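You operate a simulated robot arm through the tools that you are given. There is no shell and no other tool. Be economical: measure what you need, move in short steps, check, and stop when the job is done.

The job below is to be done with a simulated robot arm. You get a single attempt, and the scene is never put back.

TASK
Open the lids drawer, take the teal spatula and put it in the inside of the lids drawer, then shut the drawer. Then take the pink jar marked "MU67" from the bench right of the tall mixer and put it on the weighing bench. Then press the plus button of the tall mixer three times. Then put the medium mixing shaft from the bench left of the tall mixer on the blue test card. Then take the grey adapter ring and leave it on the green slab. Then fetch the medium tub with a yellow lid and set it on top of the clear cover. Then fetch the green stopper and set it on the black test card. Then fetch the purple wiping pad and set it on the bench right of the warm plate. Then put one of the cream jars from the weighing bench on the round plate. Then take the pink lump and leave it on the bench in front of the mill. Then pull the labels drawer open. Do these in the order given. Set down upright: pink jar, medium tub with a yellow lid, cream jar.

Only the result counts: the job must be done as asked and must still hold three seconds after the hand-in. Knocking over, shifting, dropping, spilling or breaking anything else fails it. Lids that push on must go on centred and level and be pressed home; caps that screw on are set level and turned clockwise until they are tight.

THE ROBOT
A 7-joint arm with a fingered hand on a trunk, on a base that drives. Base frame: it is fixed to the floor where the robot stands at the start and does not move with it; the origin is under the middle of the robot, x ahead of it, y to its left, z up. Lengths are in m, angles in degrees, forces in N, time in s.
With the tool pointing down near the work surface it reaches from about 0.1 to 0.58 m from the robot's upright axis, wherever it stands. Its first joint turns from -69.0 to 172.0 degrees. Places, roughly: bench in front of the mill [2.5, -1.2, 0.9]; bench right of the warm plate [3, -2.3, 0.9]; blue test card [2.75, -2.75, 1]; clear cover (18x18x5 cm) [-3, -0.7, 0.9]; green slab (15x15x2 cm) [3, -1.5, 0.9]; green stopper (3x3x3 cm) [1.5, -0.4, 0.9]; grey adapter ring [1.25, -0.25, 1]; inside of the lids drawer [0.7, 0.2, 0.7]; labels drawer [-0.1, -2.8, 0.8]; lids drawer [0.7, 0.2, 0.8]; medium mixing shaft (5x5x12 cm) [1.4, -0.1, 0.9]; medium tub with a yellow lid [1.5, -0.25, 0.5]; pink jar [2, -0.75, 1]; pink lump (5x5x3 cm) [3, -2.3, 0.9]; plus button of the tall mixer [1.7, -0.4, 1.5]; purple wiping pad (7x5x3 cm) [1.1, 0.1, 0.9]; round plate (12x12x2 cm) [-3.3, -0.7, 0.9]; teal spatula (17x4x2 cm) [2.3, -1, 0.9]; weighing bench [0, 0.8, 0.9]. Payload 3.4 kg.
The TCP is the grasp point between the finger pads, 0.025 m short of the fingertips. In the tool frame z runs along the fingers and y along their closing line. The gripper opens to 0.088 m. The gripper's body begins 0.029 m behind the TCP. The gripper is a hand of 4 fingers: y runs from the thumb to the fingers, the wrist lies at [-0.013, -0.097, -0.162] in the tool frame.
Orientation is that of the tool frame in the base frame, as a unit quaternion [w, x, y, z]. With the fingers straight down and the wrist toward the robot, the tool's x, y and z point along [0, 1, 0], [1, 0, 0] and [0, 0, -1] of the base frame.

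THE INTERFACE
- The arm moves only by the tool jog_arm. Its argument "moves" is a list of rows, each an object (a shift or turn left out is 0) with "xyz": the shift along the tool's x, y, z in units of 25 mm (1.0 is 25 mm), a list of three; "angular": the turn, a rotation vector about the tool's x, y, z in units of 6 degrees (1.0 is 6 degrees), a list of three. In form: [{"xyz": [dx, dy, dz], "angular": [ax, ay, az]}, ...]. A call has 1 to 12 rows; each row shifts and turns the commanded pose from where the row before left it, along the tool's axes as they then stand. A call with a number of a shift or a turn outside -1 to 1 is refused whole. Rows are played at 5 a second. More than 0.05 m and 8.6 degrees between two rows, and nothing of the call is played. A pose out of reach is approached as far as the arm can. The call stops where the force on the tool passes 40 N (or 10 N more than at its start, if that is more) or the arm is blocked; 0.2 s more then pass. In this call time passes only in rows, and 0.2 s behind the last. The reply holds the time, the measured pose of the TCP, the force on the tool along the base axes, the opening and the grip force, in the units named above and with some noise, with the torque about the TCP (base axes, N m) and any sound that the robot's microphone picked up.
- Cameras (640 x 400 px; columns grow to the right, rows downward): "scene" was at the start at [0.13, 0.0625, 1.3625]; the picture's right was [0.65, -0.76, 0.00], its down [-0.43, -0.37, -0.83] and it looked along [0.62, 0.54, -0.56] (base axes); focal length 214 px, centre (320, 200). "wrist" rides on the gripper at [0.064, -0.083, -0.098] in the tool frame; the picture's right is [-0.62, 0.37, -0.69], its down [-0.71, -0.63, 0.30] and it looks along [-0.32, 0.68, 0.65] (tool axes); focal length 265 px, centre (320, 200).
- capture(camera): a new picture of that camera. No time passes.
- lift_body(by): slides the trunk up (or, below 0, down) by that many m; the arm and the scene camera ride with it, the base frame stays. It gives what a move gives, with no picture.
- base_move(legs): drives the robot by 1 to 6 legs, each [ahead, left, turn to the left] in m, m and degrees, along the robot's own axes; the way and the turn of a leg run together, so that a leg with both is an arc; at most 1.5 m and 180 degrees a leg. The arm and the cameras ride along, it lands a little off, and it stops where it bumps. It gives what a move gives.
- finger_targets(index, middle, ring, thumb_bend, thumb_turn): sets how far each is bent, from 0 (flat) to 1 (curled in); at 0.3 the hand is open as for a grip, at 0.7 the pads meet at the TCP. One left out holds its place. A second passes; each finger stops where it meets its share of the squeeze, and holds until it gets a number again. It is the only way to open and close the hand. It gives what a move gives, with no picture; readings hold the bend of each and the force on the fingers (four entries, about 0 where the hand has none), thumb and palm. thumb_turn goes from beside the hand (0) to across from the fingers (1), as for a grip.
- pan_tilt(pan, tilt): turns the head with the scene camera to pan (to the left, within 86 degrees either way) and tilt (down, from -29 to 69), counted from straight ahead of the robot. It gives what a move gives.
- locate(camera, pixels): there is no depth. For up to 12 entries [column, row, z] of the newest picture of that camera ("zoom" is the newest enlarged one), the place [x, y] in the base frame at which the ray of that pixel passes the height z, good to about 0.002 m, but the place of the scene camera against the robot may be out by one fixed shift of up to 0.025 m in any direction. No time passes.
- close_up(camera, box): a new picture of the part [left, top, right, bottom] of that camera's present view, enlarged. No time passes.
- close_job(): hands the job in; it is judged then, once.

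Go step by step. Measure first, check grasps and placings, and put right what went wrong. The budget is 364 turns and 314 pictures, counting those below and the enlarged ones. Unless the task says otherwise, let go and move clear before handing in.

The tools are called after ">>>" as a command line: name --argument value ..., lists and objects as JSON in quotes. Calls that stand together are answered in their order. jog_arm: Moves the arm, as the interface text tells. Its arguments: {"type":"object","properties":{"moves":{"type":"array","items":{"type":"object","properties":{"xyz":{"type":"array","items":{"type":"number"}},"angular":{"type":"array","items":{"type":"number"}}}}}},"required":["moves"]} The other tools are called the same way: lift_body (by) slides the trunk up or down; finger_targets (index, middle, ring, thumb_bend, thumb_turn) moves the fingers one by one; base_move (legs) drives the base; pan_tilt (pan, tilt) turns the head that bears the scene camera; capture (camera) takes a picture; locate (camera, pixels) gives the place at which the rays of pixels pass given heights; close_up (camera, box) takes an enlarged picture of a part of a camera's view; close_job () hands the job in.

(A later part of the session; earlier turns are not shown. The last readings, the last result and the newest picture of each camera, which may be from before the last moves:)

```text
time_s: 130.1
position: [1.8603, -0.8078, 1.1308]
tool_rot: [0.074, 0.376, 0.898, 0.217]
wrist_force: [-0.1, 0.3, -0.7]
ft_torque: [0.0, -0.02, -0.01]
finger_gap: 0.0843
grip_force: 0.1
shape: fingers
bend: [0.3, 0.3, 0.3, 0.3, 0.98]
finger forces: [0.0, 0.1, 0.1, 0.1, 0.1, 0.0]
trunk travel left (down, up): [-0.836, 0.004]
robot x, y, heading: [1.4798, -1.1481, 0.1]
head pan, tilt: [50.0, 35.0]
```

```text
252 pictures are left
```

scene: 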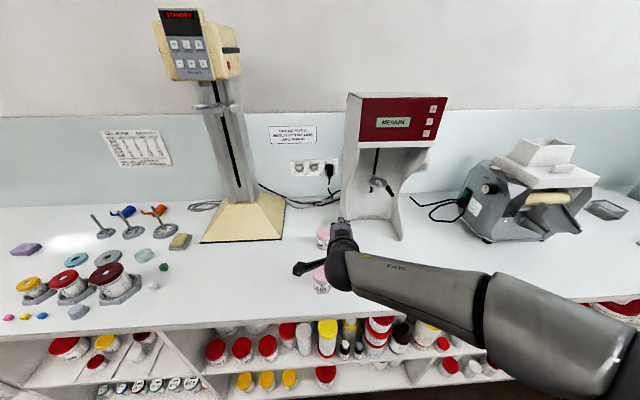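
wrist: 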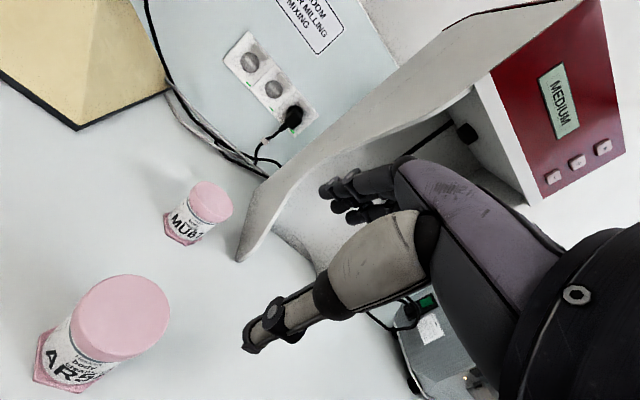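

>>> locate --camera "wrist" --pixels '[[180, 233, 0.9], [211, 202, 0.98], [211, 202, 0.96], [211, 202, 0.97], [62, 370, 0.9], [125, 317, 0.98], [125, 317, 1.0], [238, 258, 0.9]]'

>>> close_up --camera "wrist" --box '[20, 150, 260, 300]'

```text
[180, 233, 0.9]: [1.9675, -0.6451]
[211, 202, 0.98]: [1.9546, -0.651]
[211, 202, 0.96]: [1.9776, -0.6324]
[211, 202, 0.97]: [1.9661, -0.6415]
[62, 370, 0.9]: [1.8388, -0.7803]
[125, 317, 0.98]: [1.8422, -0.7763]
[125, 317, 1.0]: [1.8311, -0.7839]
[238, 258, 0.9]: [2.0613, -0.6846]
```

```text
2.67 times, centred on (140, 225) of wrist
```

zoom: 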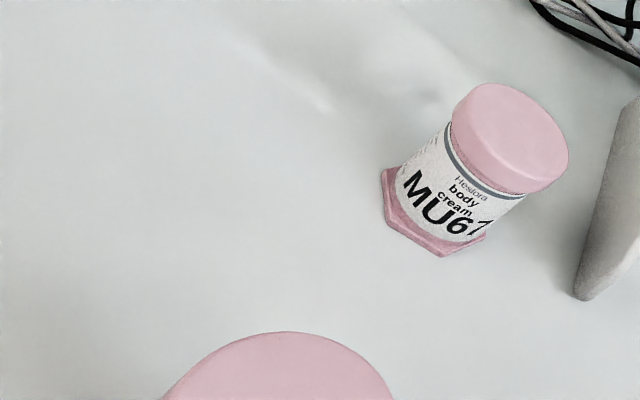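

MU67 stands at about (1.966,-0.642), 7 cm tall; the grey mixer foot is 10 cm to its right. I close in with the base.

>>> base_move --legs '[[0.084, 0.115, 0]]'

>>> capture --camera "wrist"

```text
time_s: 131.4
position: [1.9432, -0.6938, 1.1289]
tool_rot: [0.074, 0.376, 0.898, 0.217]
wrist_force: [-0.1, 1.4, -0.5]
ft_torque: [0.02, 0.0, -0.01]
finger_gap: 0.0843
grip_force: 0.1
shape: fingers
bend: [0.3, 0.3, 0.3, 0.3, 0.98]
finger forces: [0.0, 0.1, 0.0, 0.1, 0.0, 0.0]
trunk travel left (down, up): [-0.836, 0.004]
robot x, y, heading: [1.5599, -1.0369, -0.3]
head pan, tilt: [50.0, 35.0]
```

```text
250 pictures are left
```

wrist: 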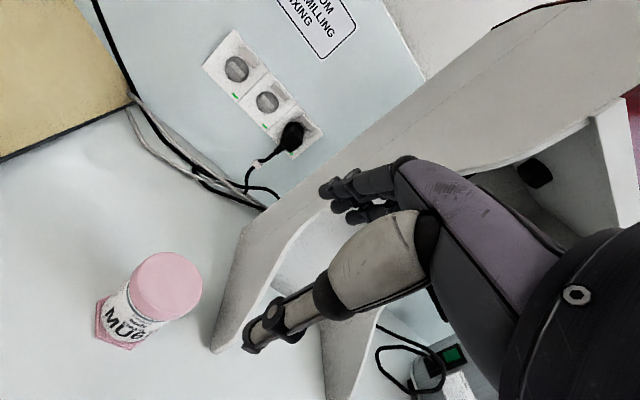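

>>> locate --camera "wrist" --pixels '[[120, 322, 0.9], [166, 287, 0.97], [215, 350, 0.9], [166, 287, 0.965]]'

```text
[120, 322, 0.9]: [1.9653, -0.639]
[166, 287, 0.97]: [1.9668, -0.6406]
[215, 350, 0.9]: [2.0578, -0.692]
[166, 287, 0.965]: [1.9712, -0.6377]
```

Jar is at (1.966,-0.640). To keep the grip square I reduce the tilt to about 12° and move to just above it, with the fingers opened wider.

>>> finger_targets --index 0.22 --middle 0.22 --ring 0.22 --thumb_bend 0.22

>>> base_move --legs '[[0.007, 0.01, 0.3]]'

>>> jog_arm --moves '[{"angular": [0.8, 0, 0]}, {"angular": [0.8, 0, 0]}, {"angular": [0.8, 0, 0]}, {"xyz": [0.19, 0.03, 0.89]}, {"xyz": [0.19, 0.03, 0.89]}, {"xyz": [0.19, 0.03, 0.89]}, {"xyz": [0.19, 0.03, 0.89]}]'

>>> capture --camera "wrist"

```text
time_s: 132.4
position: [1.9452, -0.6949, 1.1302]
tool_rot: [0.074, 0.376, 0.898, 0.216]
wrist_force: [0.7, 0.2, -0.5]
ft_torque: [-0.01, -0.03, 0.04]
finger_gap: 0.0998
grip_force: 0.1
shape: fingers
bend: [0.22, 0.22, 0.22, 0.22, 0.97]
finger forces: [0.1, 0.0, 0.0, 0.0, 0.0, 0.0]
trunk travel left (down, up): [-0.836, 0.004]
robot x, y, heading: [1.5573, -1.0347, -0.1]
head pan, tilt: [50.0, 35.0]
```

```text
time_s: 133.2
position: [1.9482, -0.6829, 1.1307]
tool_rot: [0.073, 0.373, 0.899, 0.218]
wrist_force: [-0.2, 0.3, -1.1]
ft_torque: [-0.01, 0.04, 0.02]
finger_gap: 0.0995
grip_force: 0.1
shape: fingers
bend: [0.22, 0.22, 0.22, 0.22, 0.97]
finger forces: [0.0, 0.0, 0.0, 0.0, 0.0, 0.1]
trunk travel left (down, up): [-0.836, 0.004]
robot x, y, heading: [1.5647, -1.0249, 0.3]
head pan, tilt: [50.0, 35.0]
```

```text
time_s: 134.8
position: [1.9497, -0.6516, 1.0435]
tool_rot: [0.026, 0.379, 0.919, 0.102]
wrist_force: [-0.4, -0.8, -0.1]
ft_torque: [0.0, 0.0, 0.02]
finger_gap: 0.1002
grip_force: 0.0
shape: fingers
bend: [0.22, 0.22, 0.22, 0.22, 0.97]
finger forces: [0.0, 0.1, 0.0, 0.0, 0.0, 0.0]
trunk travel left (down, up): [-0.836, 0.004]
robot x, y, heading: [1.5662, -1.0248, 0.3]
head pan, tilt: [50.0, 35.0]
```

```text
249 pictures are left
```

wrist: 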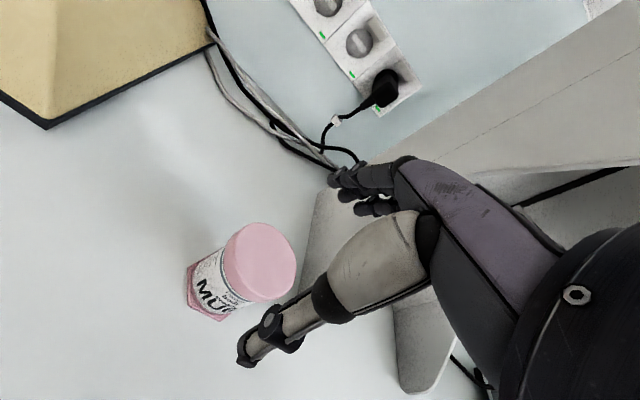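

>>> locate --camera "wrist" --pixels '[[258, 262, 0.97], [212, 296, 0.9], [232, 262, 0.97], [285, 278, 0.97]]'

```text
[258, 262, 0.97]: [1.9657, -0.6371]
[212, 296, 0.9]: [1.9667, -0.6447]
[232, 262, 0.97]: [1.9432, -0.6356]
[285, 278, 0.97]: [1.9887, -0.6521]
```

I descend over the jar and close on it.

>>> jog_arm --moves '[{"xyz": [-0.26, 0, 0.4]}, {"xyz": [0, 0, 0.9]}, {"xyz": [0, 0, 0.9]}, {"xyz": [0, 0, 0.9]}, {"xyz": [0, 0, 0.9]}]'

>>> capture --camera "wrist"

```text
time_s: 136.0
position: [1.9671, -0.6469, 0.9655]
tool_rot: [0.026, 0.378, 0.92, 0.103]
wrist_force: [1.4, -0.2, 0.3]
ft_torque: [0.02, -0.01, -0.03]
finger_gap: 0.0998
grip_force: 0.0
shape: fingers
bend: [0.22, 0.22, 0.22, 0.22, 0.97]
finger forces: [0.0, 0.0, 0.1, 0.1, 0.0, 0.0]
out of reach, approached as far as the arm can: row 4, 5
trunk travel left (down, up): [-0.836, 0.004]
robot x, y, heading: [1.5643, -1.0235, 0.3]
head pan, tilt: [50.0, 35.0]
```

```text
248 pictures are left
```

wrist: 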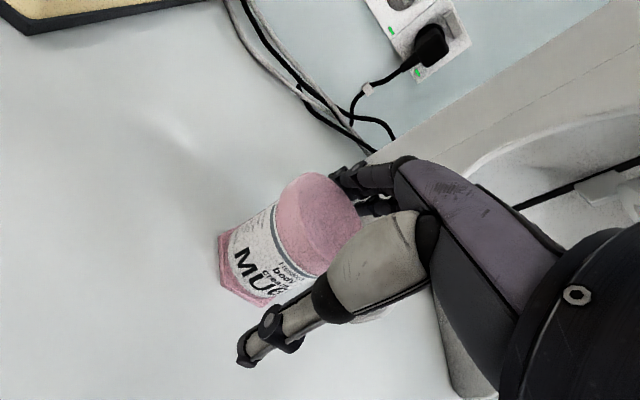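

The arm bottoms out at z=0.966, so I lower the trunk 2 cm instead.

>>> lift_body --by -0.02

```text
time_s: 136.7
position: [1.9664, -0.6474, 0.9481]
tool_rot: [0.027, 0.378, 0.919, 0.107]
wrist_force: [1.1, 0.1, 17.1]
ft_torque: [0.58, -0.37, -0.05]
finger_gap: 0.1065
grip_force: 8.1
shape: fingers
bend: [0.17, 0.22, 0.22, 0.22, 0.97]
finger forces: [16.2, 0.0, 0.1, 0.0, 0.0, 0.0]
trunk travel left (down, up): [-0.816, 0.024]
robot x, y, heading: [1.5708, -1.0215, 0.1]
head pan, tilt: [50.0, 35.0]
```

The index finger touches something (16 N). I look.

>>> capture --camera "wrist"

>>> close_up --camera "scene" --box '[260, 190, 420, 290]'

```text
247 pictures are left
```

wrist: 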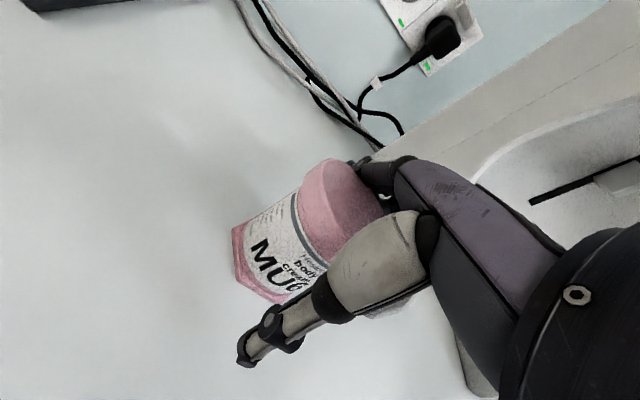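

```text
4.00 times, centred on (340, 240) of scene
```

zoom: 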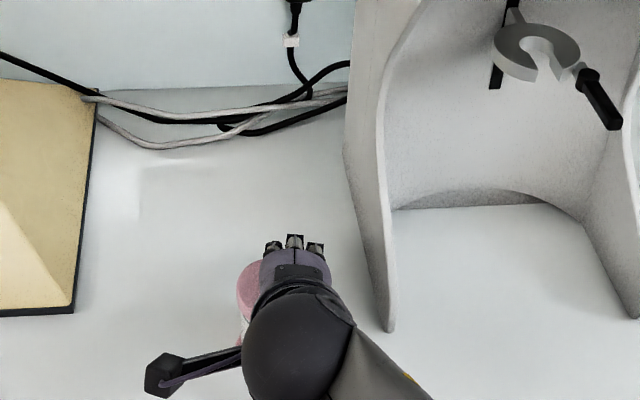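

The finger sits on the lid's far edge. I raise, shift the hand 12 mm further over the jar, and re-check.

>>> lift_body --by 0.02

>>> jog_arm --moves '[{"xyz": [0, 0, -0.8]}, {"xyz": [0, 0, -0.6]}]'

>>> capture --camera "wrist"

```text
time_s: 137.3
position: [1.9674, -0.6484, 0.9647]
tool_rot: [0.026, 0.379, 0.919, 0.102]
wrist_force: [-0.6, 0.4, -0.7]
ft_torque: [0.02, 0.02, 0.0]
finger_gap: 0.0998
grip_force: 0.0
shape: fingers
bend: [0.22, 0.22, 0.22, 0.22, 0.97]
finger forces: [0.0, 0.0, 0.1, 0.0, 0.0, 0.0]
trunk travel left (down, up): [-0.836, 0.004]
robot x, y, heading: [1.5667, -1.0276, 0.4]
head pan, tilt: [50.0, 35.0]
```

```text
time_s: 137.9
position: [1.9626, -0.654, 0.9997]
tool_rot: [0.025, 0.38, 0.919, 0.102]
wrist_force: [0.1, 1.1, -0.6]
ft_torque: [-0.01, 0.02, 0.0]
finger_gap: 0.1001
grip_force: 0.0
shape: fingers
bend: [0.22, 0.22, 0.22, 0.22, 0.97]
finger forces: [0.0, 0.1, 0.1, 0.0, 0.0, 0.1]
trunk travel left (down, up): [-0.836, 0.004]
robot x, y, heading: [1.5675, -1.024, 0.3]
head pan, tilt: [50.0, 35.0]
```

```text
245 pictures are left
```

wrist: 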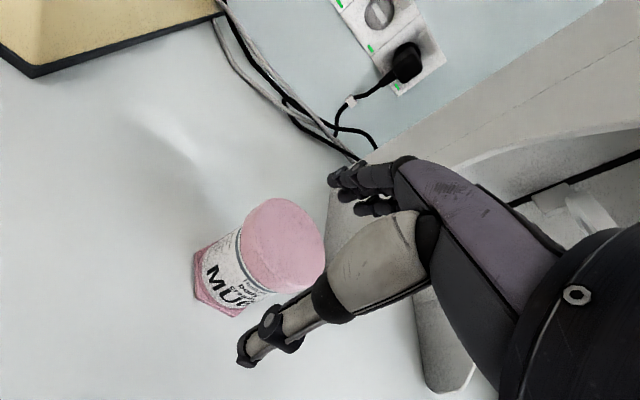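

>>> locate --camera "wrist" --pixels '[[283, 243, 0.97], [243, 243, 0.97], [318, 268, 0.97], [283, 200, 0.97], [283, 288, 0.97], [222, 280, 0.905]]'

```text
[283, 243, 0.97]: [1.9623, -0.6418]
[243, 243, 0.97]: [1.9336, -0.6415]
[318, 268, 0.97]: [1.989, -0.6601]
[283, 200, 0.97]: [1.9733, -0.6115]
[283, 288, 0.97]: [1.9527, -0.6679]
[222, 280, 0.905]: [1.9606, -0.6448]
```

The jar centre is (1.962,-0.641). I shift forward 2 cm and then lower with the trunk in two steps, watching the forces.

>>> jog_arm --moves '[{"xyz": [0.38, 0.73, 0.17]}]'

>>> lift_body --by -0.03

>>> capture --camera "wrist"

```text
time_s: 138.3
position: [1.9618, -0.6536, 0.9983]
tool_rot: [0.026, 0.38, 0.919, 0.102]
wrist_force: [0.4, -0.2, -0.5]
ft_torque: [0.0, 0.02, -0.03]
finger_gap: 0.1
grip_force: 0.1
shape: fingers
bend: [0.22, 0.22, 0.22, 0.22, 0.97]
finger forces: [0.0, 0.0, 0.0, 0.0, 0.0, 0.0]
out of reach, approached as far as the arm can: row 1
trunk travel left (down, up): [-0.836, 0.004]
robot x, y, heading: [1.5666, -1.0252, 0.7]
head pan, tilt: [50.0, 35.0]
```

```text
time_s: 139.1
position: [1.9622, -0.6536, 0.969]
tool_rot: [0.026, 0.38, 0.919, 0.103]
wrist_force: [-0.1, 0.0, 0.4]
ft_torque: [0.01, 0.0, 0.0]
finger_gap: 0.0998
grip_force: 0.0
shape: fingers
bend: [0.22, 0.22, 0.22, 0.22, 0.97]
finger forces: [0.0, 0.0, 0.1, 0.0, 0.1, 0.1]
trunk travel left (down, up): [-0.806, 0.034]
robot x, y, heading: [1.5691, -1.0227, 0.6]
head pan, tilt: [50.0, 35.0]
```

```text
244 pictures are left
```

wrist: 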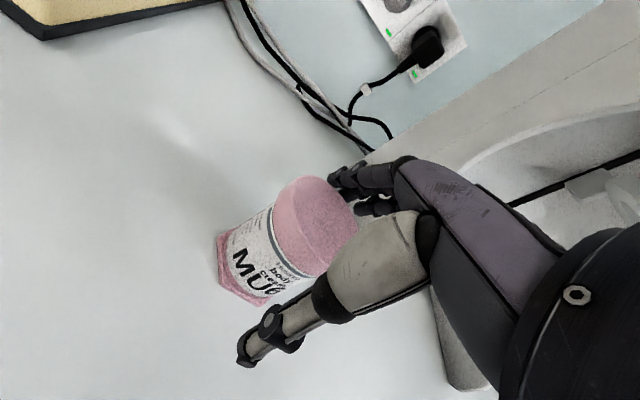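

Reach is limiting; I tilt 8° more, which extends it, then shift over the jar and lower.

>>> lift_body --by 0.03

>>> jog_arm --moves '[{"angular": [-0.7, 0, 0]}, {"angular": [-0.7, 0, 0]}, {"xyz": [0.38, 0.7, 0.23]}]'

>>> capture --camera "wrist"

```text
time_s: 139.8
position: [1.962, -0.6524, 1.0001]
tool_rot: [0.027, 0.38, 0.919, 0.104]
wrist_force: [0.4, -0.2, 0.0]
ft_torque: [-0.01, -0.03, 0.01]
finger_gap: 0.1
grip_force: 0.0
shape: fingers
bend: [0.22, 0.22, 0.22, 0.22, 0.97]
finger forces: [0.0, 0.1, 0.0, 0.0, 0.0, 0.0]
trunk travel left (down, up): [-0.836, 0.004]
robot x, y, heading: [1.5651, -1.0191, 0.3]
head pan, tilt: [50.0, 35.0]
```

```text
time_s: 140.6
position: [1.968, -0.6327, 0.9994]
tool_rot: [0.054, 0.377, 0.909, 0.169]
wrist_force: [1.2, -0.2, 0.9]
ft_torque: [-0.02, 0.01, 0.03]
finger_gap: 0.0998
grip_force: 0.0
shape: fingers
bend: [0.22, 0.22, 0.22, 0.22, 0.97]
finger forces: [0.0, 0.1, 0.0, 0.0, 0.0, 0.0]
trunk travel left (down, up): [-0.836, 0.004]
robot x, y, heading: [1.5656, -1.026, 0.7]
head pan, tilt: [50.0, 35.0]
```

```text
243 pictures are left
```

wrist: 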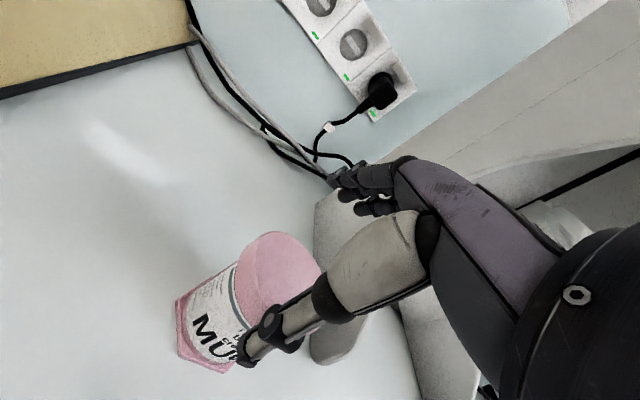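

>>> lift_body --by -0.03

>>> capture --camera "wrist"

```text
time_s: 141.4
position: [1.968, -0.6332, 0.9699]
tool_rot: [0.054, 0.377, 0.909, 0.17]
wrist_force: [-0.6, 0.1, -0.1]
ft_torque: [0.0, 0.04, 0.03]
finger_gap: 0.0999
grip_force: 0.1
shape: fingers
bend: [0.22, 0.22, 0.22, 0.22, 0.97]
finger forces: [0.0, 0.1, 0.1, 0.1, 0.0, 0.0]
trunk travel left (down, up): [-0.806, 0.034]
robot x, y, heading: [1.5704, -1.0234, 0.6]
head pan, tilt: [50.0, 35.0]
```

```text
242 pictures are left
```

wrist: 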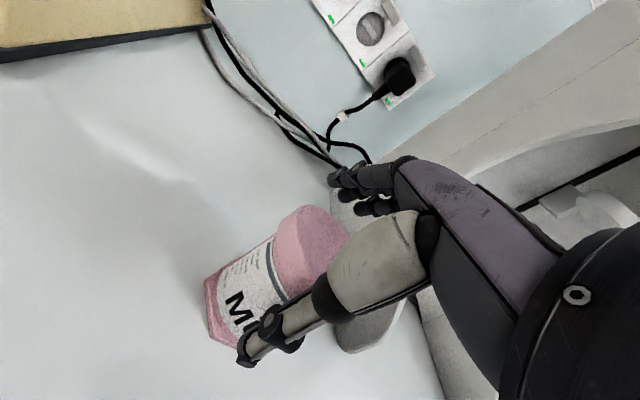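

>>> lift_body --by -0.022

>>> capture --camera "wrist"

```text
time_s: 142.1
position: [1.9685, -0.6336, 0.949]
tool_rot: [0.055, 0.378, 0.909, 0.17]
wrist_force: [0.8, 0.3, -0.3]
ft_torque: [0.03, -0.01, 0.01]
finger_gap: 0.0999
grip_force: 0.0
shape: fingers
bend: [0.22, 0.22, 0.22, 0.22, 0.97]
finger forces: [0.0, 0.1, 0.1, 0.0, 0.0, 0.0]
trunk travel left (down, up): [-0.784, 0.056]
robot x, y, heading: [1.5675, -1.0229, 0.4]
head pan, tilt: [50.0, 35.0]
```

```text
241 pictures are left
```

wrist: 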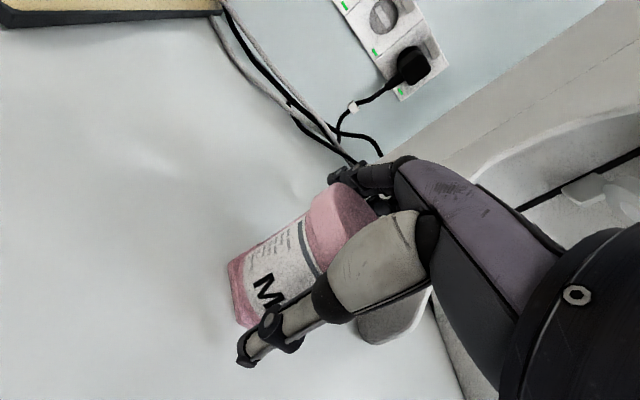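

No contact, and the jar is between thumb and fingers. I close.

>>> finger_targets --index 0.7 --middle 0.7 --ring 0.7 --thumb_bend 0.7

>>> capture --camera "wrist"

```text
time_s: 143.1
position: [1.968, -0.6346, 0.948]
tool_rot: [0.054, 0.377, 0.909, 0.17]
wrist_force: [0.7, 1.3, 9.9]
ft_torque: [0.08, -0.03, 0.02]
finger_gap: 0.0596
grip_force: 26.1
shape: fingers
bend: [0.43, 0.61, 0.65, 0.41, 0.99]
finger forces: [13.2, 10.5, 4.2, 0.1, 23.9, 0.0]
trunk travel left (down, up): [-0.784, 0.056]
robot x, y, heading: [1.5692, -1.0271, 0.1]
head pan, tilt: [50.0, 35.0]
```

```text
240 pictures are left
```

wrist: 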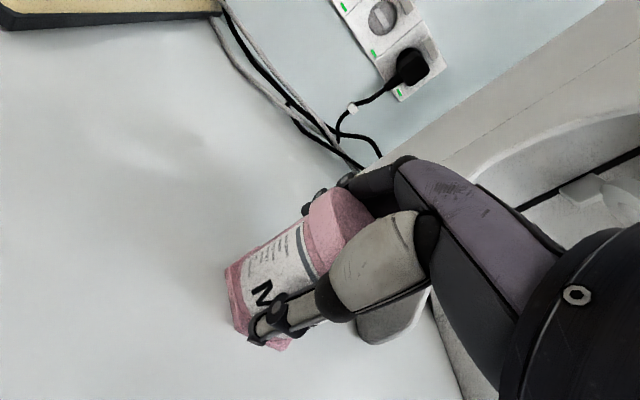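

Gripped at 6 cm width, 26 N. I lift with the trunk and check.

>>> lift_body --by 0.055

>>> jog_arm --moves '[{"xyz": [0, 0.4, -1]}, {"xyz": [0, 0.4, -1]}]'

>>> capture --camera "wrist"

>>> capture --camera "scene"

```text
time_s: 144.0
position: [1.9687, -0.6333, 1.003]
tool_rot: [0.055, 0.378, 0.909, 0.169]
wrist_force: [-0.3, 1.0, 0.1]
ft_torque: [-0.02, -0.02, 0.02]
finger_gap: 0.0593
grip_force: 24.2
shape: fingers
bend: [0.44, 0.62, 0.65, 0.41, 0.99]
finger forces: [11.6, 9.2, 4.0, 0.1, 24.1, 0.0]
trunk travel left (down, up): [-0.839, 0.001]
robot x, y, heading: [1.5615, -1.024, 0.4]
head pan, tilt: [50.0, 35.0]
```

```text
time_s: 144.6
position: [1.9706, -0.6339, 1.0566]
tool_rot: [0.053, 0.376, 0.909, 0.17]
wrist_force: [-0.3, 1.1, 0.3]
ft_torque: [0.0, 0.01, 0.0]
finger_gap: 0.0593
grip_force: 24.4
shape: fingers
bend: [0.44, 0.62, 0.65, 0.41, 1.0]
finger forces: [11.6, 9.2, 4.1, 0.0, 23.8, 0.0]
trunk travel left (down, up): [-0.839, 0.001]
robot x, y, heading: [1.5657, -1.0215, -0.0]
head pan, tilt: [50.0, 35.0]
```

```text
239 pictures are left
```

wrist: 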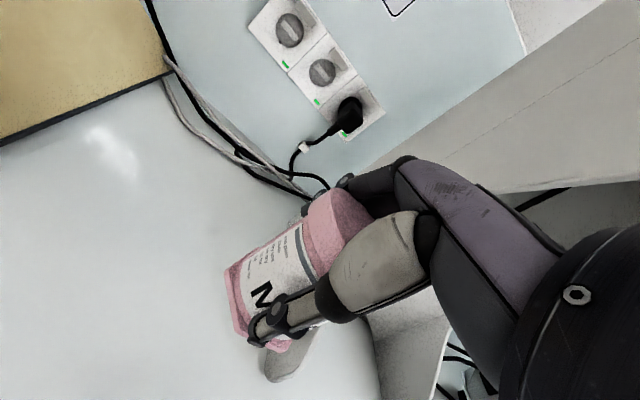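

```text
238 pictures are left
```

scene: 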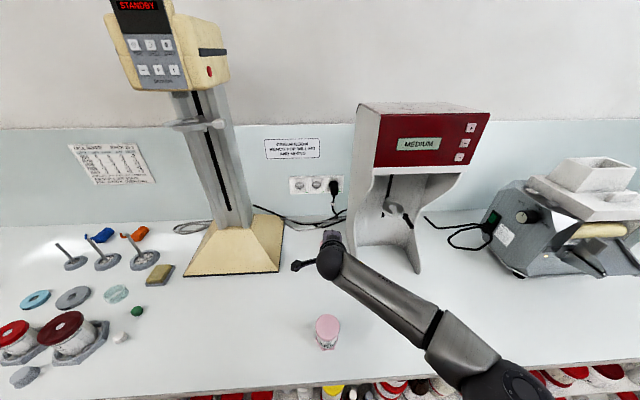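

Held well, AR52 untouched. I raise further before passing back over AR52, then retreat and drive to the weighing bench.

>>> jog_arm --moves '[{"xyz": [0, 0.34, -0.94]}, {"xyz": [0, 0.34, -0.94]}, {"xyz": [0, 0.34, -0.94]}]'

>>> base_move --legs '[[-0.265, -0.364, 0], [-0.95, 0.69, 0], [-0.95, 0.69, 0]]'

>>> pan_tilt --pan 54 --tilt 38

>>> capture --camera "scene"

>>> capture --camera "wrist"

```text
time_s: 145.4
position: [1.9715, -0.6368, 1.1311]
tool_rot: [0.055, 0.378, 0.909, 0.169]
wrist_force: [-0.7, -1.2, -0.5]
ft_torque: [0.0, -0.01, 0.02]
finger_gap: 0.0592
grip_force: 24.0
shape: fingers
bend: [0.44, 0.62, 0.65, 0.41, 1.0]
finger forces: [11.4, 9.1, 4.2, 0.1, 23.4, 0.0]
trunk travel left (down, up): [-0.839, 0.001]
robot x, y, heading: [1.5659, -1.0236, 0.2]
head pan, tilt: [50.0, 35.0]
```

```text
time_s: 159.3
position: [-0.2217, 0.3728, 1.1314]
tool_rot: [0.053, 0.368, 0.913, 0.171]
wrist_force: [-0.1, -0.6, -1.5]
ft_torque: [0.01, 0.0, 0.0]
finger_gap: 0.0588
grip_force: 24.0
shape: fingers
bend: [0.44, 0.62, 0.65, 0.41, 1.0]
finger forces: [11.4, 8.9, 4.1, 0.0, 23.4, 0.0]
trunk travel left (down, up): [-0.839, 0.001]
robot x, y, heading: [-0.619, -0.0222, 1.4]
head pan, tilt: [50.0, 35.0]
```

```text
time_s: 159.9
position: [-0.2224, 0.3724, 1.131]
tool_rot: [0.052, 0.368, 0.913, 0.169]
wrist_force: [-0.3, 0.3, -1.2]
ft_torque: [0.02, 0.0, 0.07]
finger_gap: 0.0593
grip_force: 23.4
shape: fingers
bend: [0.44, 0.62, 0.65, 0.41, 1.0]
finger forces: [11.5, 9.1, 4.1, 0.1, 23.3, 0.0]
trunk travel left (down, up): [-0.839, 0.001]
robot x, y, heading: [-0.617, -0.0242, 1.6]
head pan, tilt: [54.0, 38.0]
```

```text
237 pictures are left
```

scene: 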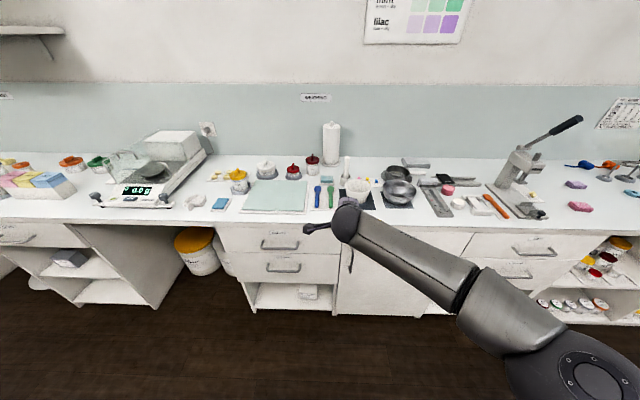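

```text
236 pictures are left
```

wrist: 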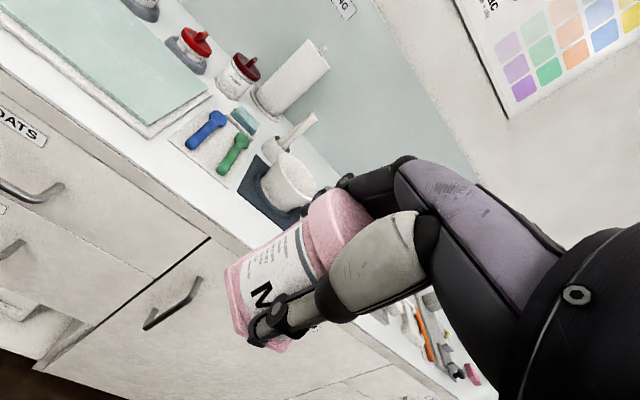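

Now at the weighing bench (sign at (316,97)). I zoom to find a free spot near (0,0.8).

>>> close_up --camera "scene" --box '[180, 120, 480, 260]'

>>> locate --camera "scene" --pixels '[[316, 222, 0.911], [330, 218, 0.911], [345, 180, 0.911], [316, 175, 0.911], [290, 215, 0.911], [245, 212, 0.911], [420, 222, 0.911], [360, 170, 0.911]]'

```text
2.13 times, centred on (330, 190) of scene
```

zoom: 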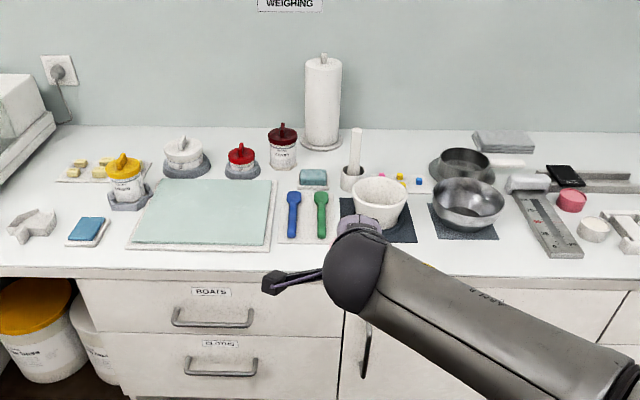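

```text
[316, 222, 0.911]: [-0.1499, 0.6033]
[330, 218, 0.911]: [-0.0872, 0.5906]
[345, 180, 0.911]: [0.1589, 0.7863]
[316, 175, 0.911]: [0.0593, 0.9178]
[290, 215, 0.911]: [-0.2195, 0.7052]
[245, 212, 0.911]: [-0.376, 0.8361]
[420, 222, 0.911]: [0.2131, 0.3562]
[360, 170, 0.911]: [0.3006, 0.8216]
```

>>> close_up --camera "wrist" --box '[100, 60, 340, 260]'

>>> locate --camera "wrist" --pixels '[[226, 187, 0.9], [168, 142, 0.9], [238, 193, 0.9], [262, 156, 0.9], [222, 172, 0.91], [190, 146, 0.91], [150, 165, 0.9], [250, 250, 0.9]]'

```text
2.00 times, centred on (220, 160) of wrist
```

zoom: 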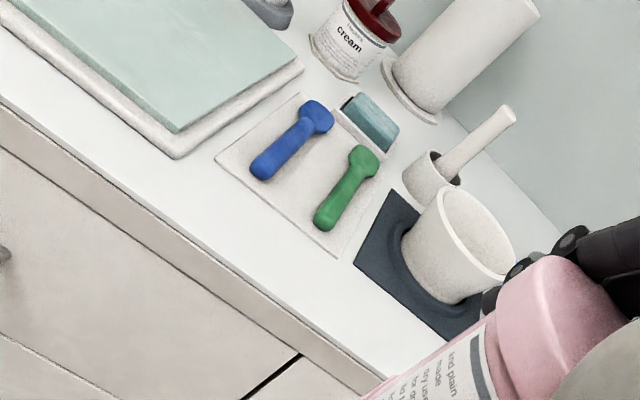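

```text
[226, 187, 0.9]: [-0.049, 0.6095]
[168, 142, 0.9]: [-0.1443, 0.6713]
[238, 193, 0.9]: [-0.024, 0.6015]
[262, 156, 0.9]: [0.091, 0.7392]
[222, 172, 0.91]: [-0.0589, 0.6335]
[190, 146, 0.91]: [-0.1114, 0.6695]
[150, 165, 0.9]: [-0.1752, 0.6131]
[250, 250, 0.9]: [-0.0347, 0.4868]
```

The free front strip between the spatula mat and the black mat (around (-0.065,0.573)) suits the jar. I drive so the jar is above it.

>>> base_move --legs '[[0.1626, 0.196, 0]]'

>>> capture --camera "wrist"

>>> capture --camera "scene"

```text
time_s: 161.8
position: [-0.0703, 0.5758, 1.1318]
tool_rot: [0.052, 0.367, 0.913, 0.17]
wrist_force: [-0.4, -0.7, -0.6]
ft_torque: [-0.02, -0.04, 0.01]
finger_gap: 0.0592
grip_force: 23.9
shape: fingers
bend: [0.44, 0.62, 0.65, 0.41, 1.0]
finger forces: [11.5, 9.0, 4.3, 0.0, 23.2, 0.1]
trunk travel left (down, up): [-0.839, 0.001]
robot x, y, heading: [-0.4652, 0.1788, 1.5]
head pan, tilt: [54.0, 38.0]
```

```text
233 pictures are left
```

wrist: 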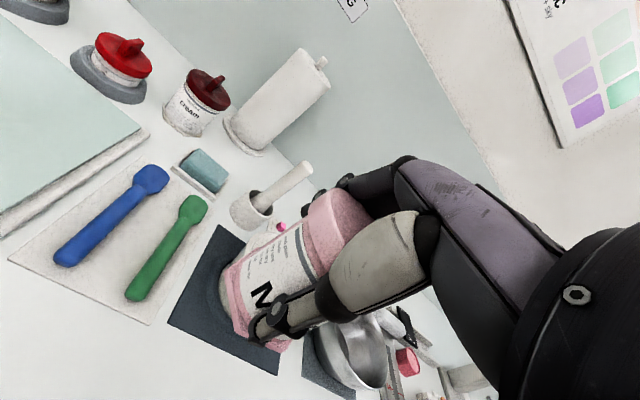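

```text
232 pictures are left
```

scene: 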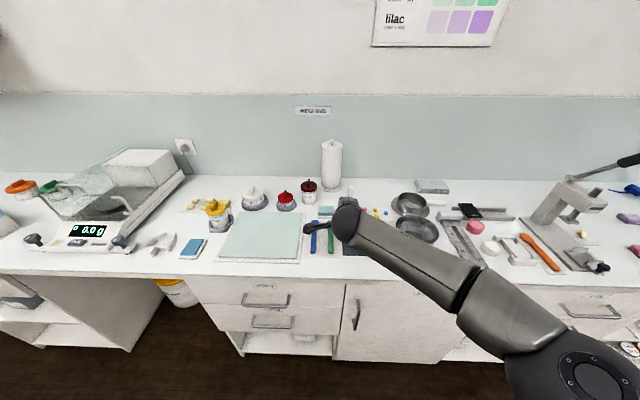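

>>> locate --camera "wrist" --pixels '[[150, 324, 0.9], [168, 322, 0.9], [278, 375, 0.9], [10, 260, 0.9]]'

>>> lift_body --by -0.1

>>> capture --camera "wrist"

```text
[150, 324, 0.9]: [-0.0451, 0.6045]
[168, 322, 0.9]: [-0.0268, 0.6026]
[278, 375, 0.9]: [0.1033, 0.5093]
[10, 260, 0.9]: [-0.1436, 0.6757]
```

```text
time_s: 163.1
position: [-0.0711, 0.574, 1.0307]
tool_rot: [0.053, 0.366, 0.913, 0.17]
wrist_force: [-0.1, 0.0, -0.5]
ft_torque: [0.04, -0.02, 0.0]
finger_gap: 0.0592
grip_force: 24.5
shape: fingers
bend: [0.44, 0.62, 0.65, 0.41, 1.0]
finger forces: [11.5, 8.9, 4.1, 0.0, 23.3, 0.0]
trunk travel left (down, up): [-0.739, 0.101]
robot x, y, heading: [-0.4648, 0.177, 1.7]
head pan, tilt: [54.0, 38.0]
```

```text
231 pictures are left
```

wrist: 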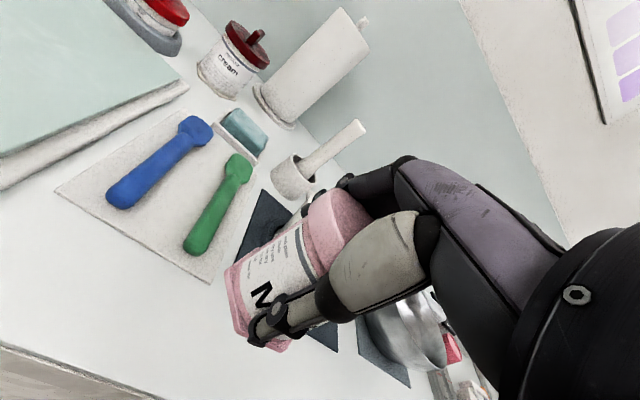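

>>> lift_body --by -0.072

>>> jog_arm --moves '[{"xyz": [0, -0.05, 0.14]}, {"xyz": [0, -0.05, 0.14]}, {"xyz": [0, -0.05, 0.14]}]'

>>> capture --camera "wrist"

```text
time_s: 164.2
position: [-0.0711, 0.5738, 0.9602]
tool_rot: [0.052, 0.367, 0.913, 0.169]
wrist_force: [0.2, 0.0, -1.4]
ft_torque: [-0.02, 0.0, 0.0]
finger_gap: 0.0592
grip_force: 23.8
shape: fingers
bend: [0.44, 0.62, 0.65, 0.41, 1.0]
finger forces: [11.5, 9.0, 4.2, 0.0, 23.2, 0.0]
trunk travel left (down, up): [-0.667, 0.173]
robot x, y, heading: [-0.4678, 0.1764, 1.6]
head pan, tilt: [54.0, 38.0]
```

```text
time_s: 165.0
position: [-0.0708, 0.5747, 0.9499]
tool_rot: [0.052, 0.366, 0.913, 0.173]
wrist_force: [0.1, -0.6, 5.6]
ft_torque: [0.06, -0.1, -0.02]
finger_gap: 0.059
grip_force: 25.7
shape: fingers
bend: [0.44, 0.62, 0.65, 0.42, 1.0]
finger forces: [12.9, 10.1, 4.6, 0.1, 23.7, 0.1]
trunk travel left (down, up): [-0.667, 0.173]
robot x, y, heading: [-0.4676, 0.1777, 1.9]
head pan, tilt: [54.0, 38.0]
```

```text
230 pictures are left
```

wrist: 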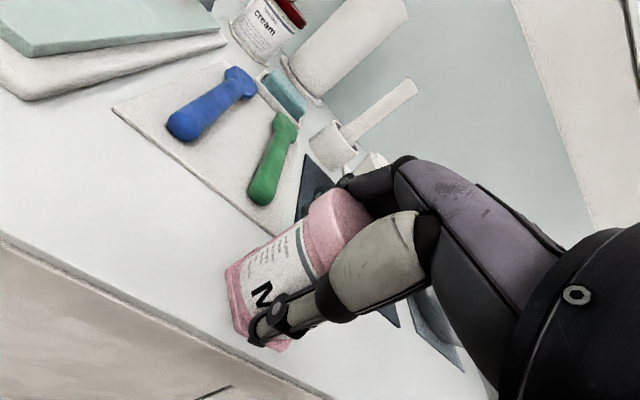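

Contact at z≈0.950. I release and lift straight up with the trunk.

>>> finger_targets --index 0.22 --middle 0.22 --ring 0.22 --thumb_bend 0.22

>>> lift_body --by 0.15

>>> capture --camera "wrist"

```text
time_s: 166.0
position: [-0.0705, 0.5749, 0.9466]
tool_rot: [0.052, 0.367, 0.913, 0.17]
wrist_force: [0.3, 0.3, -0.4]
ft_torque: [-0.02, 0.01, -0.01]
finger_gap: 0.1
grip_force: 0.1
shape: fingers
bend: [0.22, 0.22, 0.22, 0.22, 0.97]
finger forces: [0.0, 0.0, 0.1, 0.0, 0.1, 0.0]
trunk travel left (down, up): [-0.667, 0.173]
robot x, y, heading: [-0.4669, 0.1741, 1.6]
head pan, tilt: [54.0, 38.0]
```

```text
time_s: 167.8
position: [-0.0698, 0.5749, 1.0982]
tool_rot: [0.052, 0.367, 0.913, 0.17]
wrist_force: [0.4, 0.7, -0.4]
ft_torque: [-0.02, 0.02, 0.0]
finger_gap: 0.0999
grip_force: 0.1
shape: fingers
bend: [0.22, 0.22, 0.22, 0.22, 0.97]
finger forces: [0.0, 0.1, 0.0, 0.0, 0.1, 0.0]
trunk travel left (down, up): [-0.817, 0.023]
robot x, y, heading: [-0.4673, 0.1764, 1.7]
head pan, tilt: [54.0, 38.0]
```

```text
229 pictures are left
```

wrist: 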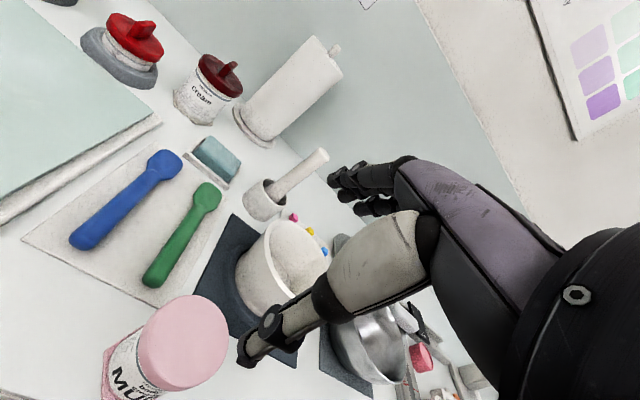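

MU67 stands upright on the weighing bench. Next the tall mixer's plus button: I retreat, drive there, and pitch the fingers to horizontal.

>>> base_move --legs '[[-0.129, -0.178, -1.6], [0.82, -0.597, 0], [0.82, -0.597, 0]]'

>>> jog_arm --moves '[{"angular": [-1, 0, 0]}, {"angular": [-1, 0, 0]}, {"angular": [-1, 0, 0]}, {"angular": [-1, 0, 0]}, {"angular": [-1, 0, 0]}, {"angular": [-1, 0, 0]}, {"angular": [-1, 0, 0]}, {"angular": [-1, 0, 0]}, {"angular": [-1, 0, 0]}, {"angular": [-1, 0, 0]}, {"angular": [-1, 0, 0]}, {"angular": [-0.7, 0, 0]}]'

>>> pan_tilt --pan 54 --tilt 10

>>> capture --camera "scene"

```text
time_s: 179.2
position: [1.4554, -0.8304, 1.0988]
tool_rot: [0.055, 0.386, 0.905, 0.169]
wrist_force: [-0.6, 0.4, 0.0]
ft_torque: [-0.04, -0.02, 0.01]
finger_gap: 0.0998
grip_force: 0.0
shape: fingers
bend: [0.22, 0.22, 0.22, 0.22, 0.97]
finger forces: [0.0, 0.0, 0.0, 0.0, 0.0, 0.0]
trunk travel left (down, up): [-0.817, 0.023]
robot x, y, heading: [1.0407, -1.2138, -0.8]
head pan, tilt: [54.0, 38.0]
```

```text
time_s: 180.7
position: [1.4348, -0.8845, 1.1239]
tool_rot: [0.087, 0.42, 0.803, 0.415]
wrist_force: [-0.8, -0.3, 0.4]
ft_torque: [0.0, 0.0, 0.0]
finger_gap: 0.1
grip_force: 0.0
shape: fingers
bend: [0.22, 0.22, 0.22, 0.22, 0.97]
finger forces: [0.0, 0.0, 0.0, 0.0, 0.0, 0.0]
out of reach, approached as far as the arm can: row 4, 5, 6, 7
trunk travel left (down, up): [-0.817, 0.023]
robot x, y, heading: [1.0433, -1.2123, -0.8]
head pan, tilt: [54.0, 38.0]
stopped in row 7: the arm was blocked; the commanded pose is now the measured one
```

```text
time_s: 181.6
position: [1.436, -0.8844, 1.1254]
tool_rot: [0.088, 0.419, 0.802, 0.416]
wrist_force: [0.5, 0.5, -0.3]
ft_torque: [0.01, 0.0, -0.01]
finger_gap: 0.0999
grip_force: 0.1
shape: fingers
bend: [0.22, 0.22, 0.22, 0.22, 0.97]
finger forces: [0.0, 0.0, 0.1, 0.0, 0.0, 0.0]
trunk travel left (down, up): [-0.817, 0.023]
robot x, y, heading: [1.0399, -1.2084, -0.8]
head pan, tilt: [54.0, 10.0]
```

```text
228 pictures are left
```

scene: 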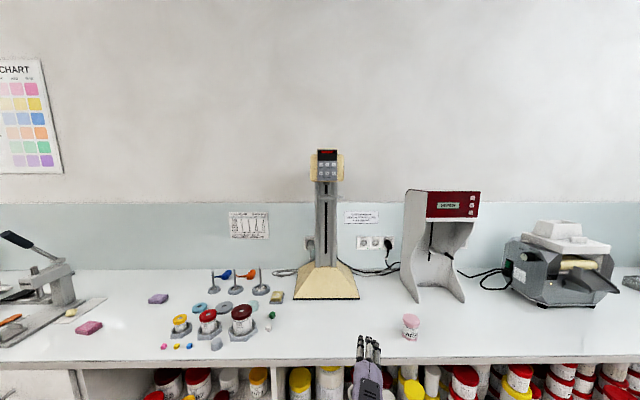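

The pitch ran out of reach at this low height. I raise the hand first and take out the roll.

>>> jog_arm --moves '[{"xyz": [0.2, 0.7, -0.65]}, {"xyz": [0.2, 0.7, -0.65]}, {"xyz": [0.2, 0.7, -0.65]}, {"xyz": [0.2, 0.7, -0.65]}, {"xyz": [0.2, 0.7, -0.65]}, {"xyz": [0.2, 0.7, -0.65]}, {"xyz": [0.2, 0.7, -0.65]}, {"xyz": [0.2, 0.7, -0.65]}, {"angular": [0, 0, -0.87]}, {"angular": [0, 0, -0.87]}, {"angular": [0, 0, -0.87]}]'

>>> jog_arm --moves '[{"angular": [-1, 0, 0]}, {"angular": [-1, 0, 0]}, {"angular": [-1, 0, 0]}, {"angular": [-1, 0, 0]}, {"angular": [-1, 0, 0]}, {"angular": [-1, 0, 0]}, {"angular": [-0.6, 0, 0]}]'

```text
time_s: 184.0
position: [1.4271, -0.8873, 1.3173]
tool_rot: [0.143, 0.301, 0.855, 0.398]
wrist_force: [0.5, 1.2, 0.7]
ft_torque: [-0.03, -0.02, 0.0]
finger_gap: 0.0998
grip_force: 0.0
shape: fingers
bend: [0.22, 0.22, 0.22, 0.22, 0.97]
finger forces: [0.0, 0.0, 0.0, 0.0, 0.1, 0.0]
trunk travel left (down, up): [-0.817, 0.023]
robot x, y, heading: [1.0405, -1.2121, -1.0]
head pan, tilt: [54.0, 10.0]
```

```text
time_s: 185.6
position: [1.427, -0.887, 1.3164]
tool_rot: [0.166, 0.29, 0.821, 0.464]
wrist_force: [1.2, 0.5, 0.8]
ft_torque: [0.0, 0.03, -0.02]
finger_gap: 0.1
grip_force: 0.1
shape: fingers
bend: [0.22, 0.22, 0.22, 0.22, 0.97]
finger forces: [0.1, 0.0, 0.1, 0.1, 0.1, 0.1]
out of reach, approached as far as the arm can: row 2, 3, 4, 5, 6, 7
trunk travel left (down, up): [-0.817, 0.023]
robot x, y, heading: [1.044, -1.2091, -0.9]
head pan, tilt: [54.0, 10.0]
```

>>> jog_arm --moves '[{"xyz": [0, 0.9, -0.6]}, {"xyz": [0, 0.9, -0.6]}, {"xyz": [0, 0.9, -0.6]}, {"xyz": [0, 0.9, -0.6]}, {"xyz": [0, 0.9, 0]}, {"xyz": [0, 0.9, 0]}]'

```text
time_s: 187.0
position: [1.4387, -0.8715, 1.4639]
tool_rot: [0.167, 0.291, 0.82, 0.463]
wrist_force: [0.3, -0.3, -0.4]
ft_torque: [-0.02, -0.03, -0.03]
finger_gap: 0.0999
grip_force: 0.1
shape: fingers
bend: [0.22, 0.22, 0.22, 0.22, 0.97]
finger forces: [0.1, 0.1, 0.0, 0.1, 0.0, 0.0]
trunk travel left (down, up): [-0.817, 0.023]
robot x, y, heading: [1.0403, -1.2117, -0.6]
head pan, tilt: [54.0, 10.0]
```

>>> jog_arm --moves '[{"angular": [-1, 0, 0]}, {"angular": [-1, 0, 0]}, {"angular": [-1, 0, 0]}, {"angular": [-1, 0, 0]}, {"angular": [-1, 0, 0]}]'

>>> finger_targets --index 1 --middle 0.3 --ring 1 --thumb_bend 0.6 --thumb_turn 0.3

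>>> capture --camera "scene"

>>> capture --camera "wrist"

```text
time_s: 188.2
position: [1.4383, -0.8726, 1.4632]
tool_rot: [0.196, 0.272, 0.767, 0.547]
wrist_force: [0.4, -0.2, 0.0]
ft_torque: [0.0, 0.02, 0.0]
finger_gap: 0.0998
grip_force: 0.0
shape: fingers
bend: [0.22, 0.22, 0.22, 0.22, 0.97]
finger forces: [0.1, 0.0, 0.0, 0.1, 0.0, 0.0]
out of reach, approached as far as the arm can: row 3, 4, 5
trunk travel left (down, up): [-0.817, 0.023]
robot x, y, heading: [1.0426, -1.2099, -0.9]
head pan, tilt: [54.0, 10.0]
```

```text
time_s: 189.2
position: [1.4386, -0.8722, 1.4628]
tool_rot: [0.196, 0.271, 0.768, 0.547]
wrist_force: [-1.0, -0.2, 0.2]
ft_torque: [-0.02, -0.03, -0.03]
finger_gap: 0.0543
grip_force: 0.1
shape: fingers
bend: [1.0, 0.3, 1.0, 0.6, 0.3]
finger forces: [0.1, 0.0, 0.0, 0.0, 0.0, 0.0]
trunk travel left (down, up): [-0.817, 0.023]
robot x, y, heading: [1.0434, -1.2088, -0.6]
head pan, tilt: [54.0, 10.0]
```

```text
227 pictures are left
```

scene: 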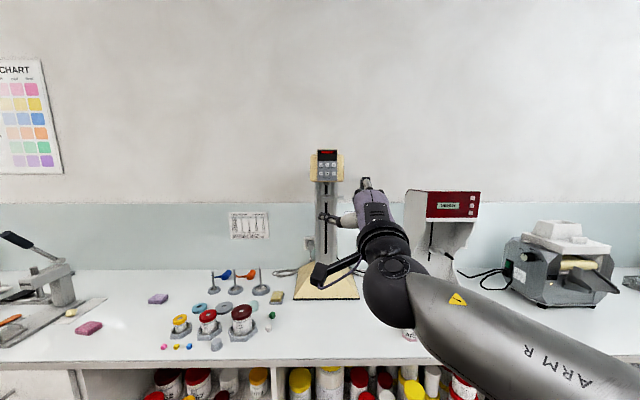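

```text
226 pictures are left
```

wrist: 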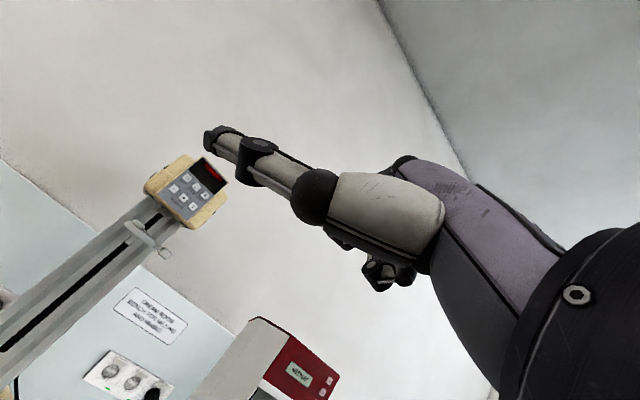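

I tuck the thumb away and zoom on the panel and the fingertip.

>>> finger_targets --thumb_turn 1 --thumb_bend 1 --middle 0.3

>>> close_up --camera "scene" --box '[290, 130, 390, 192]'

>>> close_up --camera "wrist" --box '[120, 130, 440, 330]'

```text
time_s: 190.2
position: [1.4387, -0.8717, 1.4633]
tool_rot: [0.195, 0.271, 0.768, 0.547]
wrist_force: [-0.6, 0.6, -0.6]
ft_torque: [0.0, -0.01, 0.03]
finger_gap: 0.026
grip_force: 0.1
shape: fingers
bend: [1.0, 0.3, 1.0, 0.99, 0.86]
finger forces: [0.1, 0.0, 0.1, 0.0, 0.0, 0.1]
trunk travel left (down, up): [-0.817, 0.023]
robot x, y, heading: [1.0423, -1.2089, -0.8]
head pan, tilt: [54.0, 10.0]
```

```text
6.40 times, centred on (340, 161) of scene
```

zoom: 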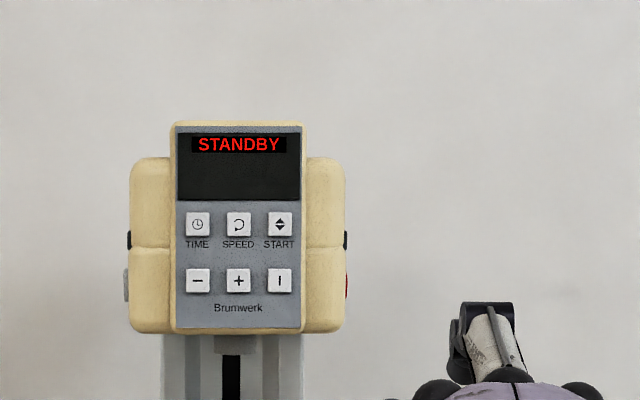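

```text
2.00 times, centred on (280, 230) of wrist
```

zoom: 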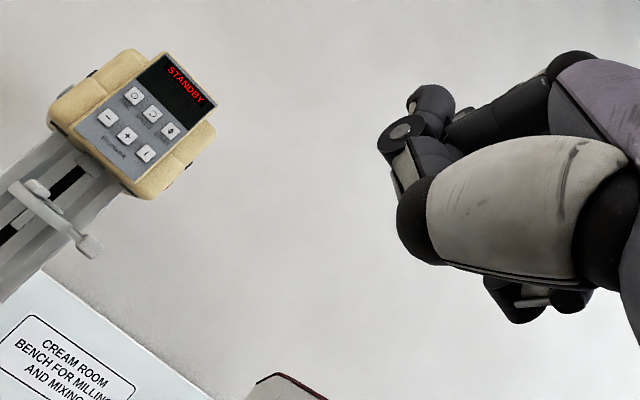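

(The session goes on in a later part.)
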